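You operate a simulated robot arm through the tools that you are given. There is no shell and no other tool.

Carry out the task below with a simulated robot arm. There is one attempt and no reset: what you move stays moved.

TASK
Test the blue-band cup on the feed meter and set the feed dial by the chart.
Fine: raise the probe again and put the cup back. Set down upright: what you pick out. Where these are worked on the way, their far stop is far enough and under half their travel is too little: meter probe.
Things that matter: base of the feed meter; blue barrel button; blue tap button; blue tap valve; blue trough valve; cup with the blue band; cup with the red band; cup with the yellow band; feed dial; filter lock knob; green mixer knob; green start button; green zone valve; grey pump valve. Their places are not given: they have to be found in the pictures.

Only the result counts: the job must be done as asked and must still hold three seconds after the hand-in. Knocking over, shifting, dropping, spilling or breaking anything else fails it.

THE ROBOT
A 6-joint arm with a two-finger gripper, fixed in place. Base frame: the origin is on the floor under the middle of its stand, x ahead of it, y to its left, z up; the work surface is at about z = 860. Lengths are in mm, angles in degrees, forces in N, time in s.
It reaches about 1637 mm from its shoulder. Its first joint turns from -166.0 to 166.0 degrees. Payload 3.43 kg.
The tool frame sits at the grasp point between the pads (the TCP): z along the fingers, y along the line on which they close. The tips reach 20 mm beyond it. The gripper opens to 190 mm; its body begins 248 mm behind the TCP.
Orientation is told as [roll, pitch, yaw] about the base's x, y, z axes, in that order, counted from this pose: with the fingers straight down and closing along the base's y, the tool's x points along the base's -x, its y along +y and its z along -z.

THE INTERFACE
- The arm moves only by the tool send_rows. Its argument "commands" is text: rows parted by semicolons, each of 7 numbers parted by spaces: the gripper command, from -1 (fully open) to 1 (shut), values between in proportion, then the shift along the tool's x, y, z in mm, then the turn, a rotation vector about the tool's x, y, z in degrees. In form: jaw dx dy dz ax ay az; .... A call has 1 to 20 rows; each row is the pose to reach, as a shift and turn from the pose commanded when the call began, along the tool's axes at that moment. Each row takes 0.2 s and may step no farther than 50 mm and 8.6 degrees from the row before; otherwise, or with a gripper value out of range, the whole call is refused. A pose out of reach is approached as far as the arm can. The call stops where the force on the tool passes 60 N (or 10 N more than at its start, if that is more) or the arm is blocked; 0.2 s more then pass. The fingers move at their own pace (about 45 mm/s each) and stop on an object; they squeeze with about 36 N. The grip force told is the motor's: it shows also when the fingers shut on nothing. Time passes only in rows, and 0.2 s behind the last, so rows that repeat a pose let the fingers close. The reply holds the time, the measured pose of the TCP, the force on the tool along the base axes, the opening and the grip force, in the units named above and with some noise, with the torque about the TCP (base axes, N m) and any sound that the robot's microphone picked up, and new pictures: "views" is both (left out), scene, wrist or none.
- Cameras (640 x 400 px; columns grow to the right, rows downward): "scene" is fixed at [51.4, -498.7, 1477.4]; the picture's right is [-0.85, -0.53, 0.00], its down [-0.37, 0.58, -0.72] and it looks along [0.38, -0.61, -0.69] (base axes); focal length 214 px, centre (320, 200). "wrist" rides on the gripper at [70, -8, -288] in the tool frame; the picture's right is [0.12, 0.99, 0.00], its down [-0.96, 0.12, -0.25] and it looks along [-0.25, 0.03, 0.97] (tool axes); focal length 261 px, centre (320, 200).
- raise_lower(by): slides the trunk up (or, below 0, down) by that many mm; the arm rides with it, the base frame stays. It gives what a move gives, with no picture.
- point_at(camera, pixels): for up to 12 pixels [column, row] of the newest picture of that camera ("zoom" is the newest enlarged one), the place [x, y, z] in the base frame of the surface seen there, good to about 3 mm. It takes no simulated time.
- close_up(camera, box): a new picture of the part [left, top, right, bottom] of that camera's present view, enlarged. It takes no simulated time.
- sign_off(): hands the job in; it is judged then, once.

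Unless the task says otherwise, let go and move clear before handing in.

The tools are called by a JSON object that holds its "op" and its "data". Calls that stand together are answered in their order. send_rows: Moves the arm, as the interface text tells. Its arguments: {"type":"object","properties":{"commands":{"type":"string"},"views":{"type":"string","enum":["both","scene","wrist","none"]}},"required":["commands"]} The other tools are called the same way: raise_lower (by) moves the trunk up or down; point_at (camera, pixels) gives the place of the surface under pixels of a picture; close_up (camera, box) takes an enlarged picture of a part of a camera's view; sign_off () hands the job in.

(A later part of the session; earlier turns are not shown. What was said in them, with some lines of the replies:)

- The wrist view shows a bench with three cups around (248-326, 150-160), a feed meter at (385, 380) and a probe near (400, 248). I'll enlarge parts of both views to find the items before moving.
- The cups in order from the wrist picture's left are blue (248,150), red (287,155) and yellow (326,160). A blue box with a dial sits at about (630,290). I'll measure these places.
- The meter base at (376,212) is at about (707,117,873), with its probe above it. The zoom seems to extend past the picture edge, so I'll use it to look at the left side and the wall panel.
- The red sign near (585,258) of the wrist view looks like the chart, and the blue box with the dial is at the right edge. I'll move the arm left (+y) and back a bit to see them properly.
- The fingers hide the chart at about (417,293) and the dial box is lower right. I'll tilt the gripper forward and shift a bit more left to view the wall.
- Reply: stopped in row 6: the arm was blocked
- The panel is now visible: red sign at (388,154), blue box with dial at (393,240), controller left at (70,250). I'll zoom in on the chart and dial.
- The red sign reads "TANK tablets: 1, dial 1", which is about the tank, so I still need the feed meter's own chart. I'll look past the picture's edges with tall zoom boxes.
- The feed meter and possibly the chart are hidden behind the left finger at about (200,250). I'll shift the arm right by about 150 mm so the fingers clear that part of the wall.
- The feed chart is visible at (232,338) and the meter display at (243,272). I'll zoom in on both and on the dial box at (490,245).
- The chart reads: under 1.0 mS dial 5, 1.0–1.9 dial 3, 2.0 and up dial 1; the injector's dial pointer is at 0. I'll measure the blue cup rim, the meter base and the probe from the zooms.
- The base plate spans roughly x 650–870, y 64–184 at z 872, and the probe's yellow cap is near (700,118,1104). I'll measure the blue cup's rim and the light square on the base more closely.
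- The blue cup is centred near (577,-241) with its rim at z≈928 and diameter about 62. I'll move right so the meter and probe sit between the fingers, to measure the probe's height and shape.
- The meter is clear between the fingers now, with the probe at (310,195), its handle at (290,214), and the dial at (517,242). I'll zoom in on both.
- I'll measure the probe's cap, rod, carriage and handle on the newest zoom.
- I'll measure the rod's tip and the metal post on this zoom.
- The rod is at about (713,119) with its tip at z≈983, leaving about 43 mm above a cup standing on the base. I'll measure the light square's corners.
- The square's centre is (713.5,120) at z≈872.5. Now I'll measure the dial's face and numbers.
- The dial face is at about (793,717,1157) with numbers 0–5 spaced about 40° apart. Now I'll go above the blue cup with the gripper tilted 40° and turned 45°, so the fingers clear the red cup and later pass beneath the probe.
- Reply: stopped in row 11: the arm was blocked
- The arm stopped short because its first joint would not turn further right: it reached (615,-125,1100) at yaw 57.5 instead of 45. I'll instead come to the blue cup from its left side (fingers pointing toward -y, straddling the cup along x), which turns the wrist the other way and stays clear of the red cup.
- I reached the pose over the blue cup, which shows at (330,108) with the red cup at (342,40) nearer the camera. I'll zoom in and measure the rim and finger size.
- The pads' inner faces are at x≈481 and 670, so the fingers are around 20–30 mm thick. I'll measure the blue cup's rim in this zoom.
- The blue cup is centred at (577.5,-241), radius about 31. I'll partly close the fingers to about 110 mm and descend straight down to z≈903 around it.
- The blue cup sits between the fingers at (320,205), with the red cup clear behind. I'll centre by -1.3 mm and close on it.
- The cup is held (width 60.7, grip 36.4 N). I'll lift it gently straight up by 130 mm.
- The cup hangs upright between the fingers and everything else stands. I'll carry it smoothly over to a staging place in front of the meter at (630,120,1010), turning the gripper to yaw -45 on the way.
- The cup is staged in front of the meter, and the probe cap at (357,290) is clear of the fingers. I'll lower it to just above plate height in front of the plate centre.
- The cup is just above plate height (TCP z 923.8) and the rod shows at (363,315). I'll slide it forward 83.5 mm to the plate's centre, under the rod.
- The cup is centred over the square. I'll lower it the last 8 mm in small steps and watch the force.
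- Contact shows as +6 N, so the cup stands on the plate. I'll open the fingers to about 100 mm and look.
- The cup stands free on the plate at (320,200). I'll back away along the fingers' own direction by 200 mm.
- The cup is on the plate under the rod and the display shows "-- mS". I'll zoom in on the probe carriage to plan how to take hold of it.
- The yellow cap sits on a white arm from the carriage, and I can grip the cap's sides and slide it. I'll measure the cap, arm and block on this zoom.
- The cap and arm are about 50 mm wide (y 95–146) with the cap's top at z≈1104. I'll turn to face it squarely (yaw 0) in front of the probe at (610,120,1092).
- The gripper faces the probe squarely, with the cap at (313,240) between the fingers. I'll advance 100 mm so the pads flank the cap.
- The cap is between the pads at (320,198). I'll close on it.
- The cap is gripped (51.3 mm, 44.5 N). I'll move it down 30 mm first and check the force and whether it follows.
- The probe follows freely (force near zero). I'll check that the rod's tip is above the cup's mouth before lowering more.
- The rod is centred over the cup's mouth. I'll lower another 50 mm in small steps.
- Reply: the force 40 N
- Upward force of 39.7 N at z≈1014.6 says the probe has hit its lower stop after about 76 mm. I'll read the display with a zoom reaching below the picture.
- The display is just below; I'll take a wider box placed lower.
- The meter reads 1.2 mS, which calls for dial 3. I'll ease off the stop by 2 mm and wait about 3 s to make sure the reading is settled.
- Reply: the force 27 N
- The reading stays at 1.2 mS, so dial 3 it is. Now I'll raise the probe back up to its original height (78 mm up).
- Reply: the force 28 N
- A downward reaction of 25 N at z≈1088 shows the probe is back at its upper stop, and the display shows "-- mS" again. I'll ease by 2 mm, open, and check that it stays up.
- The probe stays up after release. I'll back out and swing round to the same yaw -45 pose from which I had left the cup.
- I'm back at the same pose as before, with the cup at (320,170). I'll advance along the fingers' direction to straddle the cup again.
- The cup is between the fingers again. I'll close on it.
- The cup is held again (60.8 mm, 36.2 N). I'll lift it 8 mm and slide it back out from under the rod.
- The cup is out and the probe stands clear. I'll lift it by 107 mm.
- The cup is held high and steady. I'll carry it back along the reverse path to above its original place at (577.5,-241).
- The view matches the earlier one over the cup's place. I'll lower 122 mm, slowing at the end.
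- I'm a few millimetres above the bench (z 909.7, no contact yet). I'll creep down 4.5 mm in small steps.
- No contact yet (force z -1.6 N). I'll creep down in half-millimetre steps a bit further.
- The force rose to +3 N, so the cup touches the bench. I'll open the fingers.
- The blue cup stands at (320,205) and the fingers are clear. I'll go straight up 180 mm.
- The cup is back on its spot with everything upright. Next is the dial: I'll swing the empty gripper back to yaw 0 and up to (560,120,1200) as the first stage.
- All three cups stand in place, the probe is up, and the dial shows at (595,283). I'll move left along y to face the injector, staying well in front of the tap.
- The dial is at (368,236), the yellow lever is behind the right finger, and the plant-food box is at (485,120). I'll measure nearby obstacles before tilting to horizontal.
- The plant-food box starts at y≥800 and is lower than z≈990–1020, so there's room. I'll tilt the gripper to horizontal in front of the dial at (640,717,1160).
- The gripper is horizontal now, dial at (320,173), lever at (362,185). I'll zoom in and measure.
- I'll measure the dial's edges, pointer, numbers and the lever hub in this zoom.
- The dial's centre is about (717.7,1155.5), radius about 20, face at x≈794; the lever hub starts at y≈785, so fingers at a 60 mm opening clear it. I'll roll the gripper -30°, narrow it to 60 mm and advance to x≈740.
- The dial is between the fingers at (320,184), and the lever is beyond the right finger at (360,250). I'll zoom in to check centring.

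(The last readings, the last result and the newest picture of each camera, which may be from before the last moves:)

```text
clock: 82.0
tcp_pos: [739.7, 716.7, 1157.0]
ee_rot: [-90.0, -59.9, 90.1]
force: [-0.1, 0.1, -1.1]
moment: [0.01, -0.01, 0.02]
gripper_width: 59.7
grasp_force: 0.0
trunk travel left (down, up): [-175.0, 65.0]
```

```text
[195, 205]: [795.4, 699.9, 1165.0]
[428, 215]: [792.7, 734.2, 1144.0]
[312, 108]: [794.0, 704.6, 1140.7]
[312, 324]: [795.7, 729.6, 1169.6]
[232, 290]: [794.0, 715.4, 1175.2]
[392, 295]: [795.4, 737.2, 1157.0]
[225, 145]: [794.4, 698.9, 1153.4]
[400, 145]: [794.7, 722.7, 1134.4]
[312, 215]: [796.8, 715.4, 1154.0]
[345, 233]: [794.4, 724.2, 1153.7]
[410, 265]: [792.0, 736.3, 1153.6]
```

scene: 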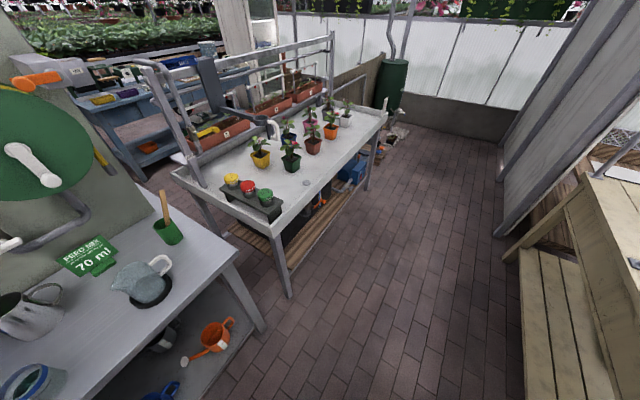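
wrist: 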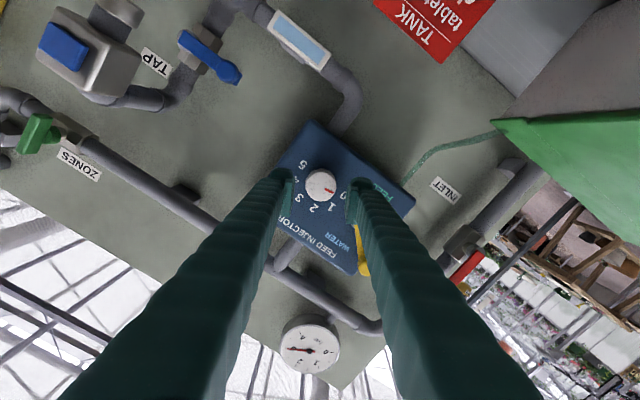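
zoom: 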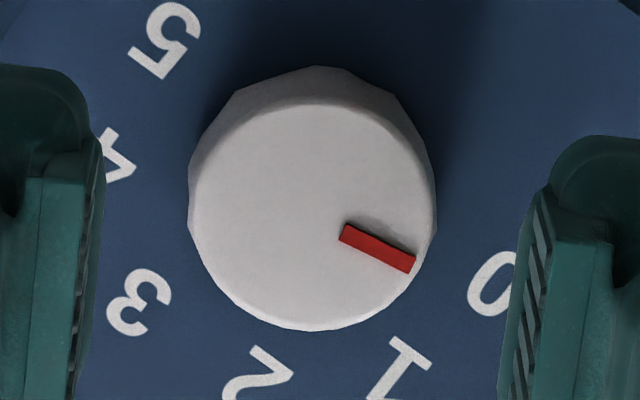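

The dial's centre comes out at (717.8,1154.9), face x≈794. I'll correct about 1.5 mm and advance 52 mm so the tips flank the dial, just short of the box front at 818.

{"op": "send_rows", "data": {"commands": "0.37 0.9 1.4 12 0 0 0; 0.37 0.9 1.4 24 0 0 0; 0.37 0.9 1.4 36 0 0 0; 0.37 0.9 1.4 46 0 0 0; 0.37 0.9 1.4 52 0 0 0; 0.37 0.9 1.4 52 0 0 0", "views": "wrist"}}

```text
clock: 83.4
tcp_pos: [792.0, 718.1, 1154.5]
ee_rot: [-90.1, -60.0, 90.0]
force: [0.8, 0.2, 0.3]
moment: [0.0, 0.0, -0.01]
gripper_width: 59.9
grasp_force: 0.0
trunk travel left (down, up): [-175.0, 65.0]
```

wrist: 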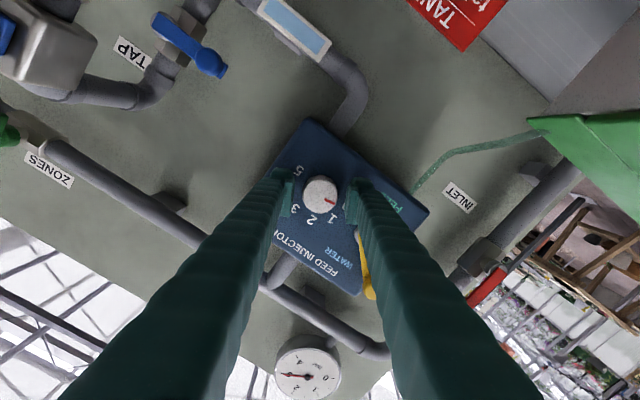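

The tips flank the dial with no contact. I'll close on it.

{"op": "send_rows", "data": {"commands": "0.6 0 0 0 0 0 0; 0.8 0 0 0 0 0 0; 0.9 0 0 0 0 0 0; 0.9 0 0 0 0 0 0", "views": "wrist"}}

{"op": "close_up", "data": {"camera": "wrist", "box": [260, 150, 400, 240]}}

```text
clock: 84.4
tcp_pos: [792.2, 717.1, 1155.7]
ee_rot: [-90.1, -60.0, 90.0]
force: [1.7, 2.1, -0.1]
moment: [0.0, 0.0, 0.04]
gripper_width: 39.2
grasp_force: 45.1
trunk travel left (down, up): [-175.0, 65.0]
```

wrist: 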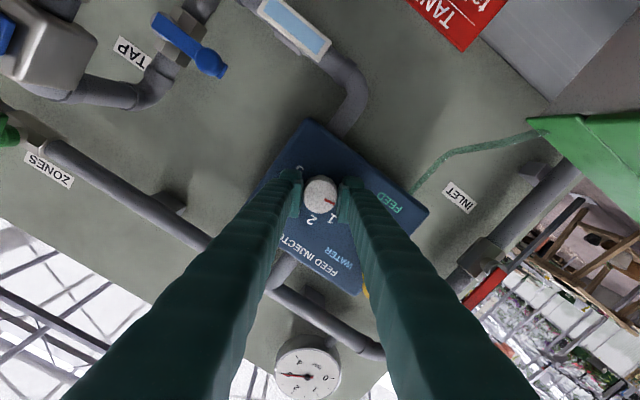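

```text
4.44 times, centred on (330, 195) of wrist
```

zoom: 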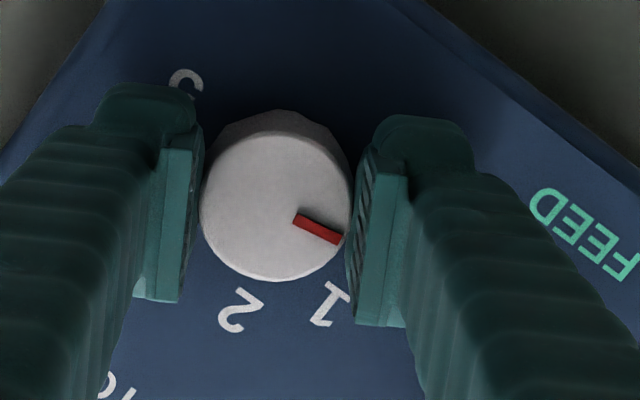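

The dial is gripped at 39.2 mm with the pointer at 0. I'll turn +40° about the tool axis and check that it follows towards 1.

{"op": "send_rows", "data": {"commands": "0.9 0 0 0 0 0 4; 0.9 0 0 0 0 0 10; 0.9 0 0 0 0 0 16; 0.9 0 0 0 0 0 22; 0.9 0 0 0 0 0 28; 0.9 0 0 0 0 0 34; 0.9 0 0 0 0 0 40; 0.9 0 0 0 0 0 40", "views": "wrist"}}

{"op": "close_up", "data": {"camera": "wrist", "box": [260, 150, 400, 240]}}

```text
clock: 86.2
tcp_pos: [792.0, 717.5, 1155.1]
ee_rot: [89.9, -80.0, -90.0]
force: [-6.6, -1.9, -3.9]
moment: [0.01, 0.04, 0.0]
gripper_width: 39.4
grasp_force: 45.2
trunk travel left (down, up): [-175.0, 65.0]
```

wrist: 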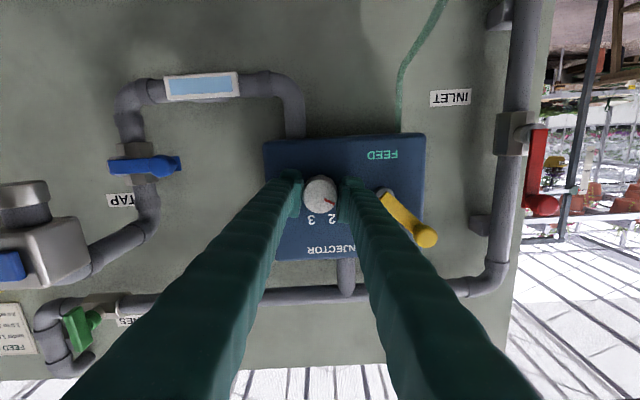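

```text
4.44 times, centred on (330, 195) of wrist
```

zoom: 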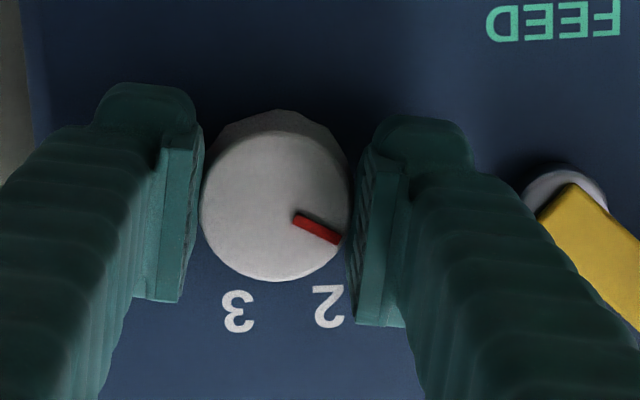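

The pointer turned with the fingers (now at 1), and the lever hub remains clear. I'll turn 80° more, to 120° in total, for dial 3.

{"op": "send_rows", "data": {"commands": "0.9 0 0 0 0 0 5; 0.9 0 0 0 0 0 11; 0.9 0 0 0 0 0 18; 0.9 0 0 0 0 0 25; 0.9 0 0 0 0 0 32; 0.9 0 0 0 0 0 39; 0.9 0 0 0 0 0 46; 0.9 0 0 0 0 0 53; 0.9 0 0 0 0 0 60; 0.9 0 0 0 0 0 67; 0.9 0 0 0 0 0 74; 0.9 0 0 0 0 0 80; 0.9 0 0 0 0 0 80", "views": "wrist"}}

{"op": "close_up", "data": {"camera": "wrist", "box": [260, 150, 400, 240]}}

```text
clock: 87.6
tcp_pos: [792.6, 717.6, 1155.2]
ee_rot: [88.6, -45.0, -89.7]
force: [-10.9, -7.2, -5.8]
moment: [-0.01, -0.56, -0.61]
gripper_width: 39.7
grasp_force: 45.2
out of reach, approached as far as the arm can: row 6
trunk travel left (down, up): [-175.0, 65.0]
stopped in row 6: the force on the tool passed its limit at 86 N (the readings are from after the stop); the commanded pose is now the measured one
```

wrist: 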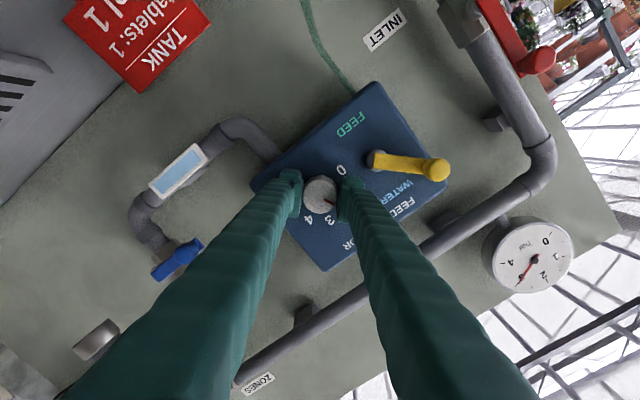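

```text
4.44 times, centred on (330, 195) of wrist
```

zoom: 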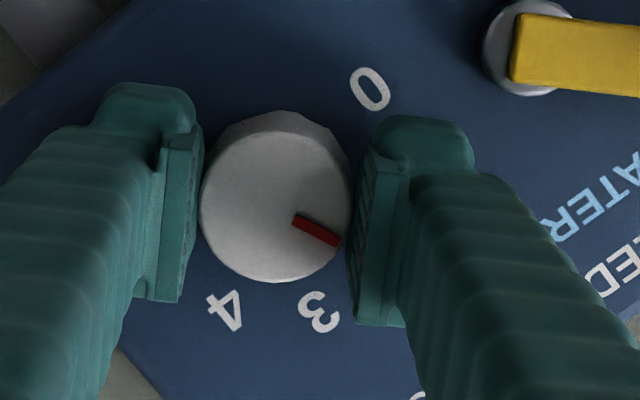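

The arm reached a wrist limit at a roll of 45°, so the dial has turned about 75° (pointer near 2) and needs 45° more. I'll open, back off 30 mm, and look.

{"op": "send_rows", "data": {"commands": "0.6 0 0 0 0 0 0; 0.42 0 0 0 0 0 0; 0.42 0 0 0 0 0 0; 0.42 0 0 0 0 0 0; 0.42 0 0 -15 0 0 0; 0.42 0 0 -40 0 0 0; 0.42 0 0 -40 0 0 0", "views": "wrist"}}

{"op": "close_up", "data": {"camera": "wrist", "box": [260, 150, 400, 240]}}

```text
clock: 89.2
tcp_pos: [751.8, 719.3, 1156.7]
ee_rot: [88.3, -45.0, -89.5]
force: [0.3, -0.5, 0.1]
moment: [0.04, -0.02, -0.01]
gripper_width: 55.1
grasp_force: 0.1
trunk travel left (down, up): [-175.0, 65.0]
```

wrist: 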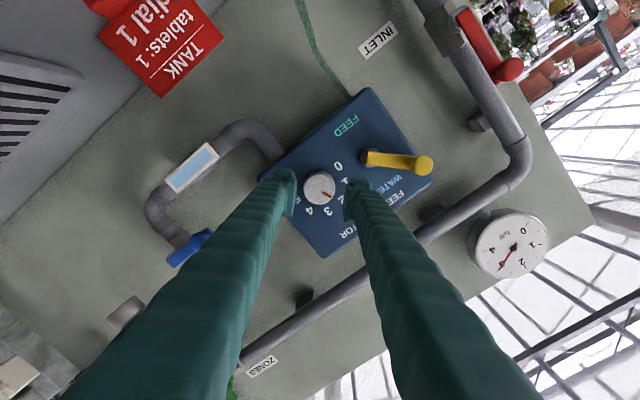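

```text
4.44 times, centred on (330, 195) of wrist
```

zoom: 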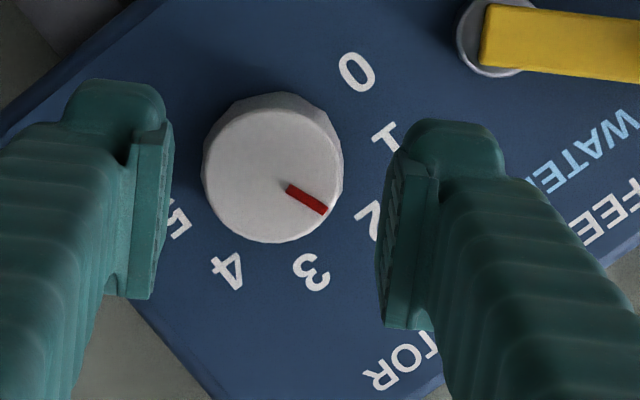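

The pointer is now near or just past 2. I'll measure its direction on the dial's face.

{"op": "close_up", "data": {"camera": "wrist", "box": [296, 160, 346, 210]}}

```text
8.00 times, centred on (321, 185) of wrist
```

zoom: 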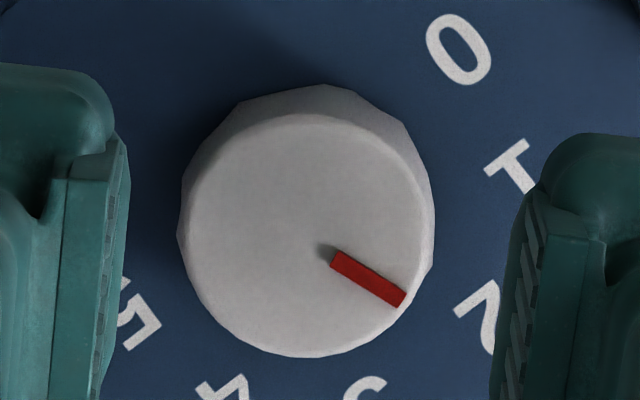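

The pointer direction works out to about 110° from the right, i.e. exactly at 2, so 40° more is needed. I'll roll back 60° (fixing a slight 1.4° tilt) while standing clear of the dial.

{"op": "send_rows", "data": {"commands": "0.42 0 -0.3 0 -0.13 -0.13 -7.5; 0.42 0.1 -0.6 0 -0.26 -0.26 -15; 0.42 0.1 -0.9 0 -0.39 -0.38 -22.5; 0.42 0.1 -1.2 0 -0.52 -0.51 -30; 0.42 0.1 -1.5 0 -0.65 -0.64 -37.5; 0.42 0.2 -1.8 0 -0.78 -0.77 -45; 0.42 0.2 -2.1 0 -0.91 -0.89 -52.5; 0.42 0.2 -2.3 0 -1.04 -1.02 -60; 0.42 0.2 -2.3 0 -1.04 -1.02 -60", "views": "wrist"}}

{"op": "close_up", "data": {"camera": "wrist", "box": [260, 150, 400, 240]}}

```text
clock: 91.2
tcp_pos: [753.2, 717.5, 1155.5]
ee_rot: [-90.4, -75.1, 90.4]
force: [1.3, 0.2, 0.3]
moment: [0.01, -0.02, -0.02]
gripper_width: 55.1
grasp_force: 0.1
trunk travel left (down, up): [-175.0, 65.0]
```

wrist: 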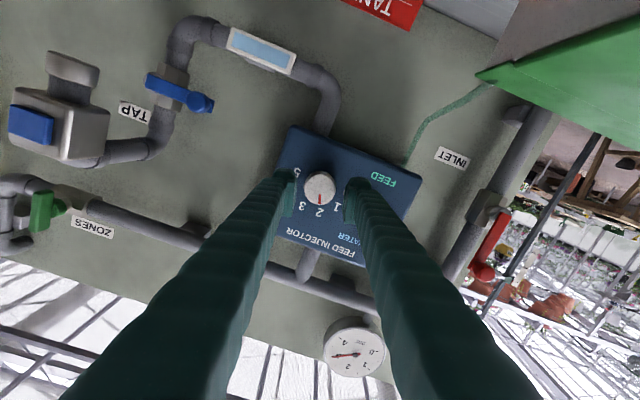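

```text
4.44 times, centred on (330, 195) of wrist
```

zoom: 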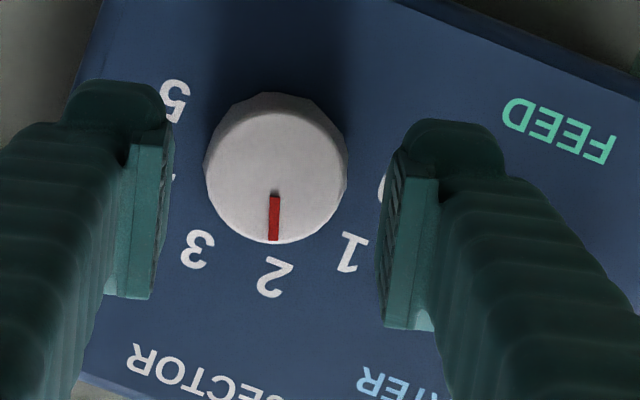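

The pointer clearly sits at 2. I'll advance 39 mm again and close on the dial.

{"op": "send_rows", "data": {"commands": "0.42 0 0 13 0 0 0; 0.42 0 0 26 0 0 0; 0.42 0 0 36 0 0 0; 0.42 0 0 39 0 0 0; 0.6 0 0 39 0 0 0; 0.8 0 0 39 0 0 0; 0.9 0 0 39 0 0 0; 0.9 0 0 39 0 0 0", "views": "wrist"}}

{"op": "close_up", "data": {"camera": "wrist", "box": [260, 150, 400, 240]}}

```text
clock: 93.0
tcp_pos: [791.6, 717.6, 1156.0]
ee_rot: [-90.5, -75.2, 90.5]
force: [1.0, 1.1, 0.1]
moment: [-0.02, 0.02, -0.02]
gripper_width: 39.6
grasp_force: 45.6
trunk travel left (down, up): [-175.0, 65.0]
```

wrist: 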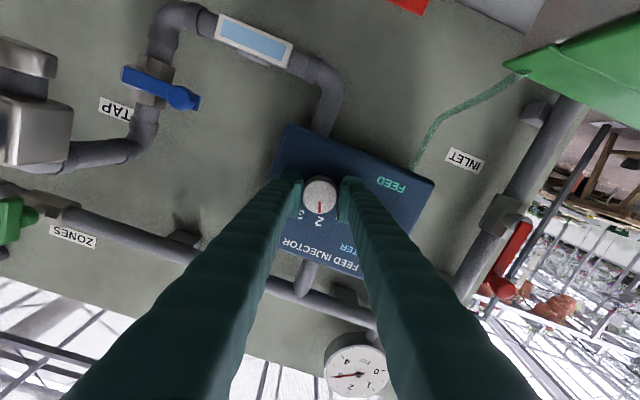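

```text
4.44 times, centred on (330, 195) of wrist
```

zoom: 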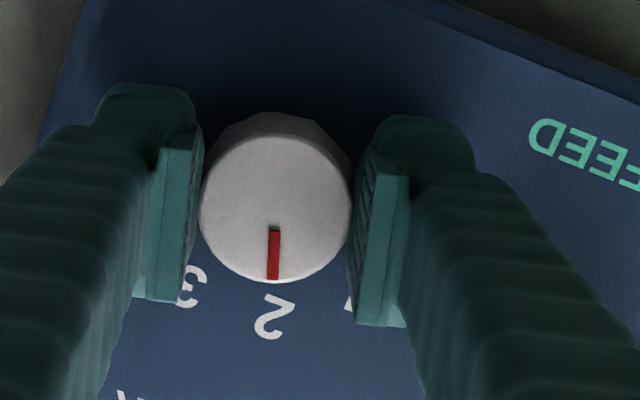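

The dial is gripped again with the pointer at 2. I'll turn +40° to 3.

{"op": "send_rows", "data": {"commands": "0.9 0 0 0 0 0 4; 0.9 0 0 0 0 0 10; 0.9 0 0 0 0 0 16; 0.9 0 0 0 0 0 22; 0.9 0 0 0 0 0 28; 0.9 0 0 0 0 0 34; 0.9 0 0 0 0 0 38; 0.9 0 0 0 0 0 40; 0.9 0 0 0 0 0 40", "views": "wrist"}}

{"op": "close_up", "data": {"camera": "wrist", "box": [260, 150, 400, 240]}}

```text
clock: 95.0
tcp_pos: [792.4, 717.2, 1154.2]
ee_rot: [90.2, -64.8, -90.2]
force: [2.7, 2.4, -0.5]
moment: [-0.01, 0.09, 0.05]
gripper_width: 39.5
grasp_force: 44.7
trunk travel left (down, up): [-175.0, 65.0]
```

wrist: 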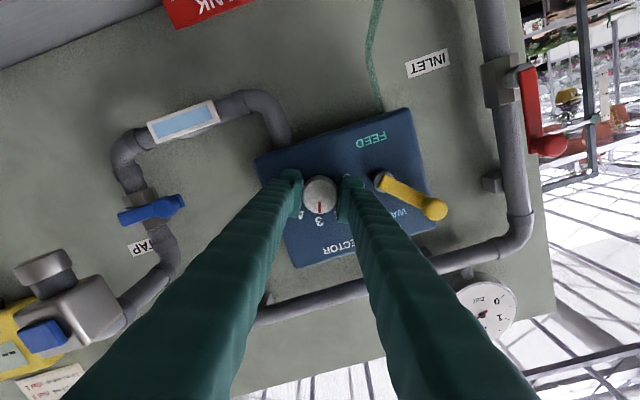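

```text
4.44 times, centred on (330, 195) of wrist
```

zoom: 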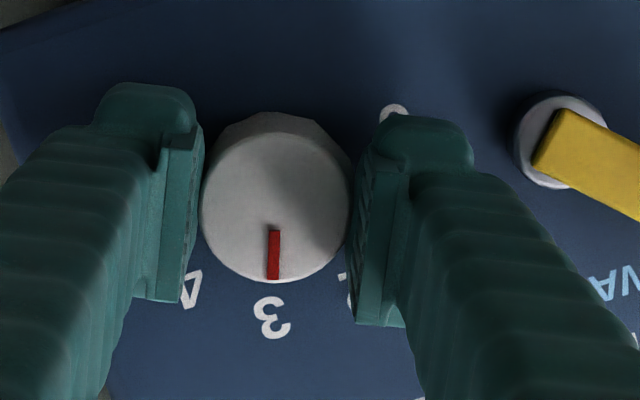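

The pointer sits on 3. I'll open only slightly (to about 47 mm, to stay clear of the lever hub) and back straight off.

{"op": "send_rows", "data": {"commands": "0.7 0 0 0 0 0 0; 0.5 0 0 0 0 0 0; 0.5 0 0 0 0 0 0; 0.5 0 0 0 0 0 0; 0.5 0 0 -10 0 0 0; 0.5 0 0 -25 0 0 0; 0.5 0 0 -50 0 0 0; 0.5 0 0 -90 0 0 0; 0.5 0 0 -130 0 0 0; 0.5 0 0 -130 0 0 0", "views": "wrist"}}

{"op": "close_up", "data": {"camera": "wrist", "box": [270, 130, 390, 210]}}

```text
clock: 97.2
tcp_pos: [661.9, 717.9, 1155.7]
ee_rot: [90.3, -64.8, -90.4]
force: [-1.1, 0.6, 0.0]
moment: [0.01, -0.02, 0.02]
gripper_width: 47.3
grasp_force: 0.1
trunk travel left (down, up): [-175.0, 65.0]
```

wrist: 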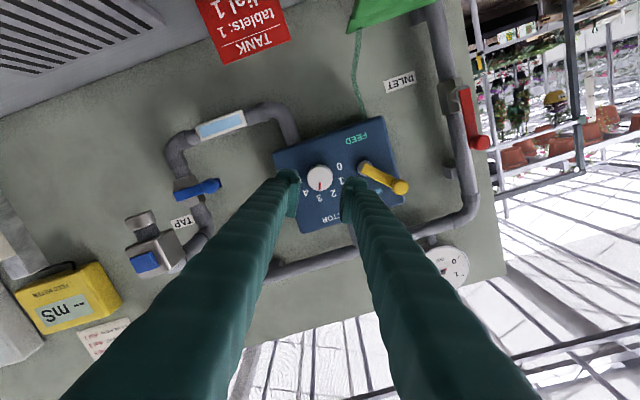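

```text
5.00 times, centred on (330, 170) of wrist
```

zoom: 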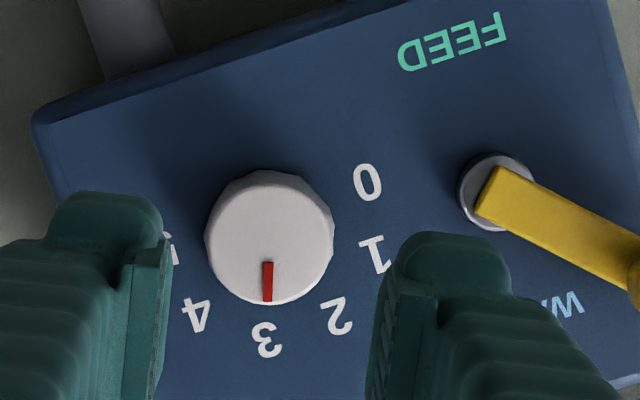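

The pointer is on 3 and the lever is untouched. I'll roll the gripper level and tilt it back down to check the cups and probe once more before handing in.

{"op": "send_rows", "data": {"commands": "0.3 0 0 -15 0 0 -6.3; 0.3 0 0 -30 0 0 -12.6; 0.3 0 0 -45 0 0 -18.9; 0.3 0 0 -60 0 0 -25.2; 0.3 0 0 -60 0 0 -25.2", "views": "none"}}

```text
clock: 98.4
tcp_pos: [601.8, 716.9, 1154.1]
ee_rot: [-147.8, -89.9, 147.7]
force: [0.0, -0.7, -0.3]
moment: [-0.01, 0.03, -0.03]
gripper_width: 66.6
grasp_force: 0.0
trunk travel left (down, up): [-175.0, 65.0]
```

{"op": "send_rows", "data": {"commands": "0.3 -12 -14.6 -5.2 0 6.25 0; 0.3 -24 -29.2 -10.5 0 12.5 0; 0.3 -36 -43.9 -15.8 0 18.75 0; 0.3 -48 -58.5 -21 0 25 0; 0.3 -60 -73.1 -26.2 0 31.25 0; 0.3 -72 -87.8 -31.5 0 37.5 0; 0.3 -84 -102.4 -36.8 0 43.75 0; 0.3 -96 -117 -42 0 50 0; 0.3 -96 -117 -42 0 50 0", "views": "wrist"}}

```text
clock: 100.4
tcp_pos: [559.3, 601.3, 1249.8]
ee_rot: [0.0, -40.0, 0.1]
force: [-0.1, 0.7, -0.7]
moment: [0.02, 0.02, 0.03]
gripper_width: 66.5
grasp_force: 0.0
trunk travel left (down, up): [-175.0, 65.0]
```

wrist: 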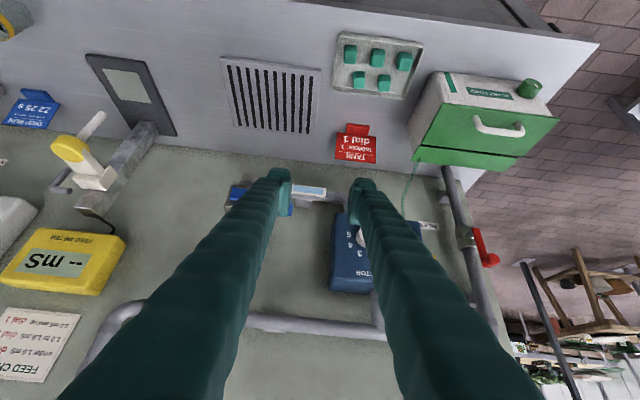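

{"op": "close_up", "data": {"camera": "wrist", "box": [0, 0, 20, 240]}}

{"op": "close_up", "data": {"camera": "wrist", "box": [0, 40, 180, 220]}}

{"op": "close_up", "data": {"camera": "scene", "box": [0, 230, 200, 400]}}

```text
1.67 times, centred on (10, 120) of wrist
```

zoom: 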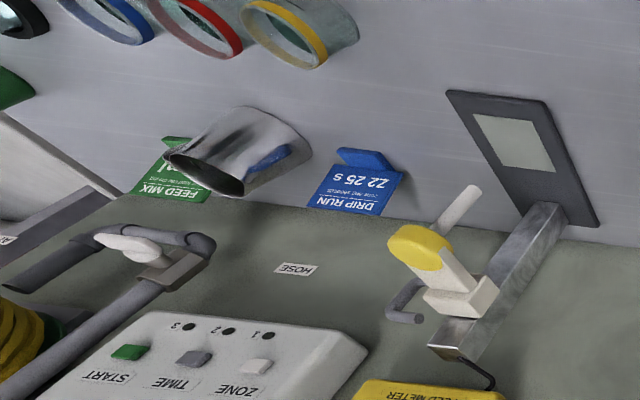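

```text
2.22 times, centred on (90, 130) of wrist
```

zoom: 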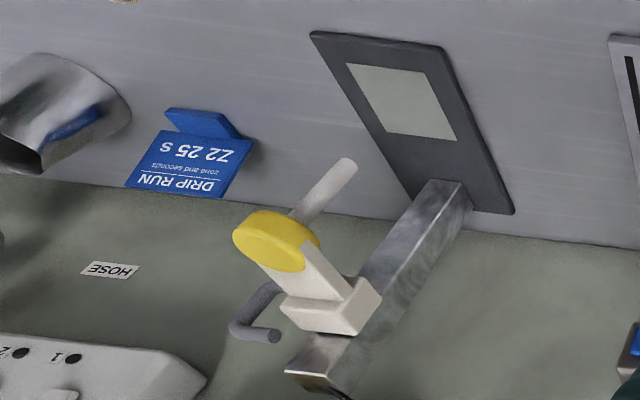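

```text
2.35 times, centred on (100, 315) of scene
```

zoom: 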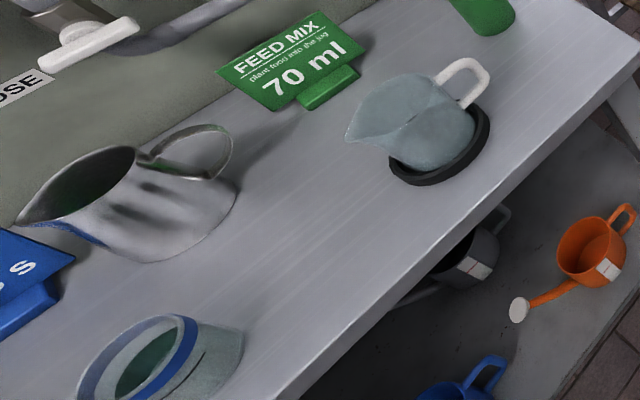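

{"op": "point_at", "data": {"camera": "zoom", "pixels": [[195, 325], [80, 385], [185, 350], [243, 340], [145, 370]]}}

```text
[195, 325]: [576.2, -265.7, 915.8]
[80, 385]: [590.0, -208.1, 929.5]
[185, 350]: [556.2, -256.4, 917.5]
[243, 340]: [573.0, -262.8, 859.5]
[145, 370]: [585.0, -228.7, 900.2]
```

The final checks hold up: the blue cup stands upright on its spot at about (577,-240) with its rim at z≈929. The probe is up with the meter showing "--", the feed dial points to 3 (for the 1.2 mS reading), and the gripper is clear. I'm handing in.

{"op": "sign_off", "data": {}}

```text
The job is handed in.
```

The blue-band cup tested at 1.2 mS, so by the chart (1.0 to 1.9 mS) I set the feed dial to 3. The job is handed in.

- **Probe:** I lowered it to its bottom stop, and the reading held steady for about three seconds. I then raised it back to its top stop. The meter now shows "-- mS" again.
- **Cup:** It is back upright on its original spot, next to the red and yellow cups, which were not touched.
- **Dial:** The arm reached a wrist limit partway, and the force on the tool briefly rose to 86 N. I let go, took a new grip and finished the turn. The pointer now sits on 3, and the lever beside it has not moved.

In the last pictures nothing else was moved or spilled, and the gripper was clear.
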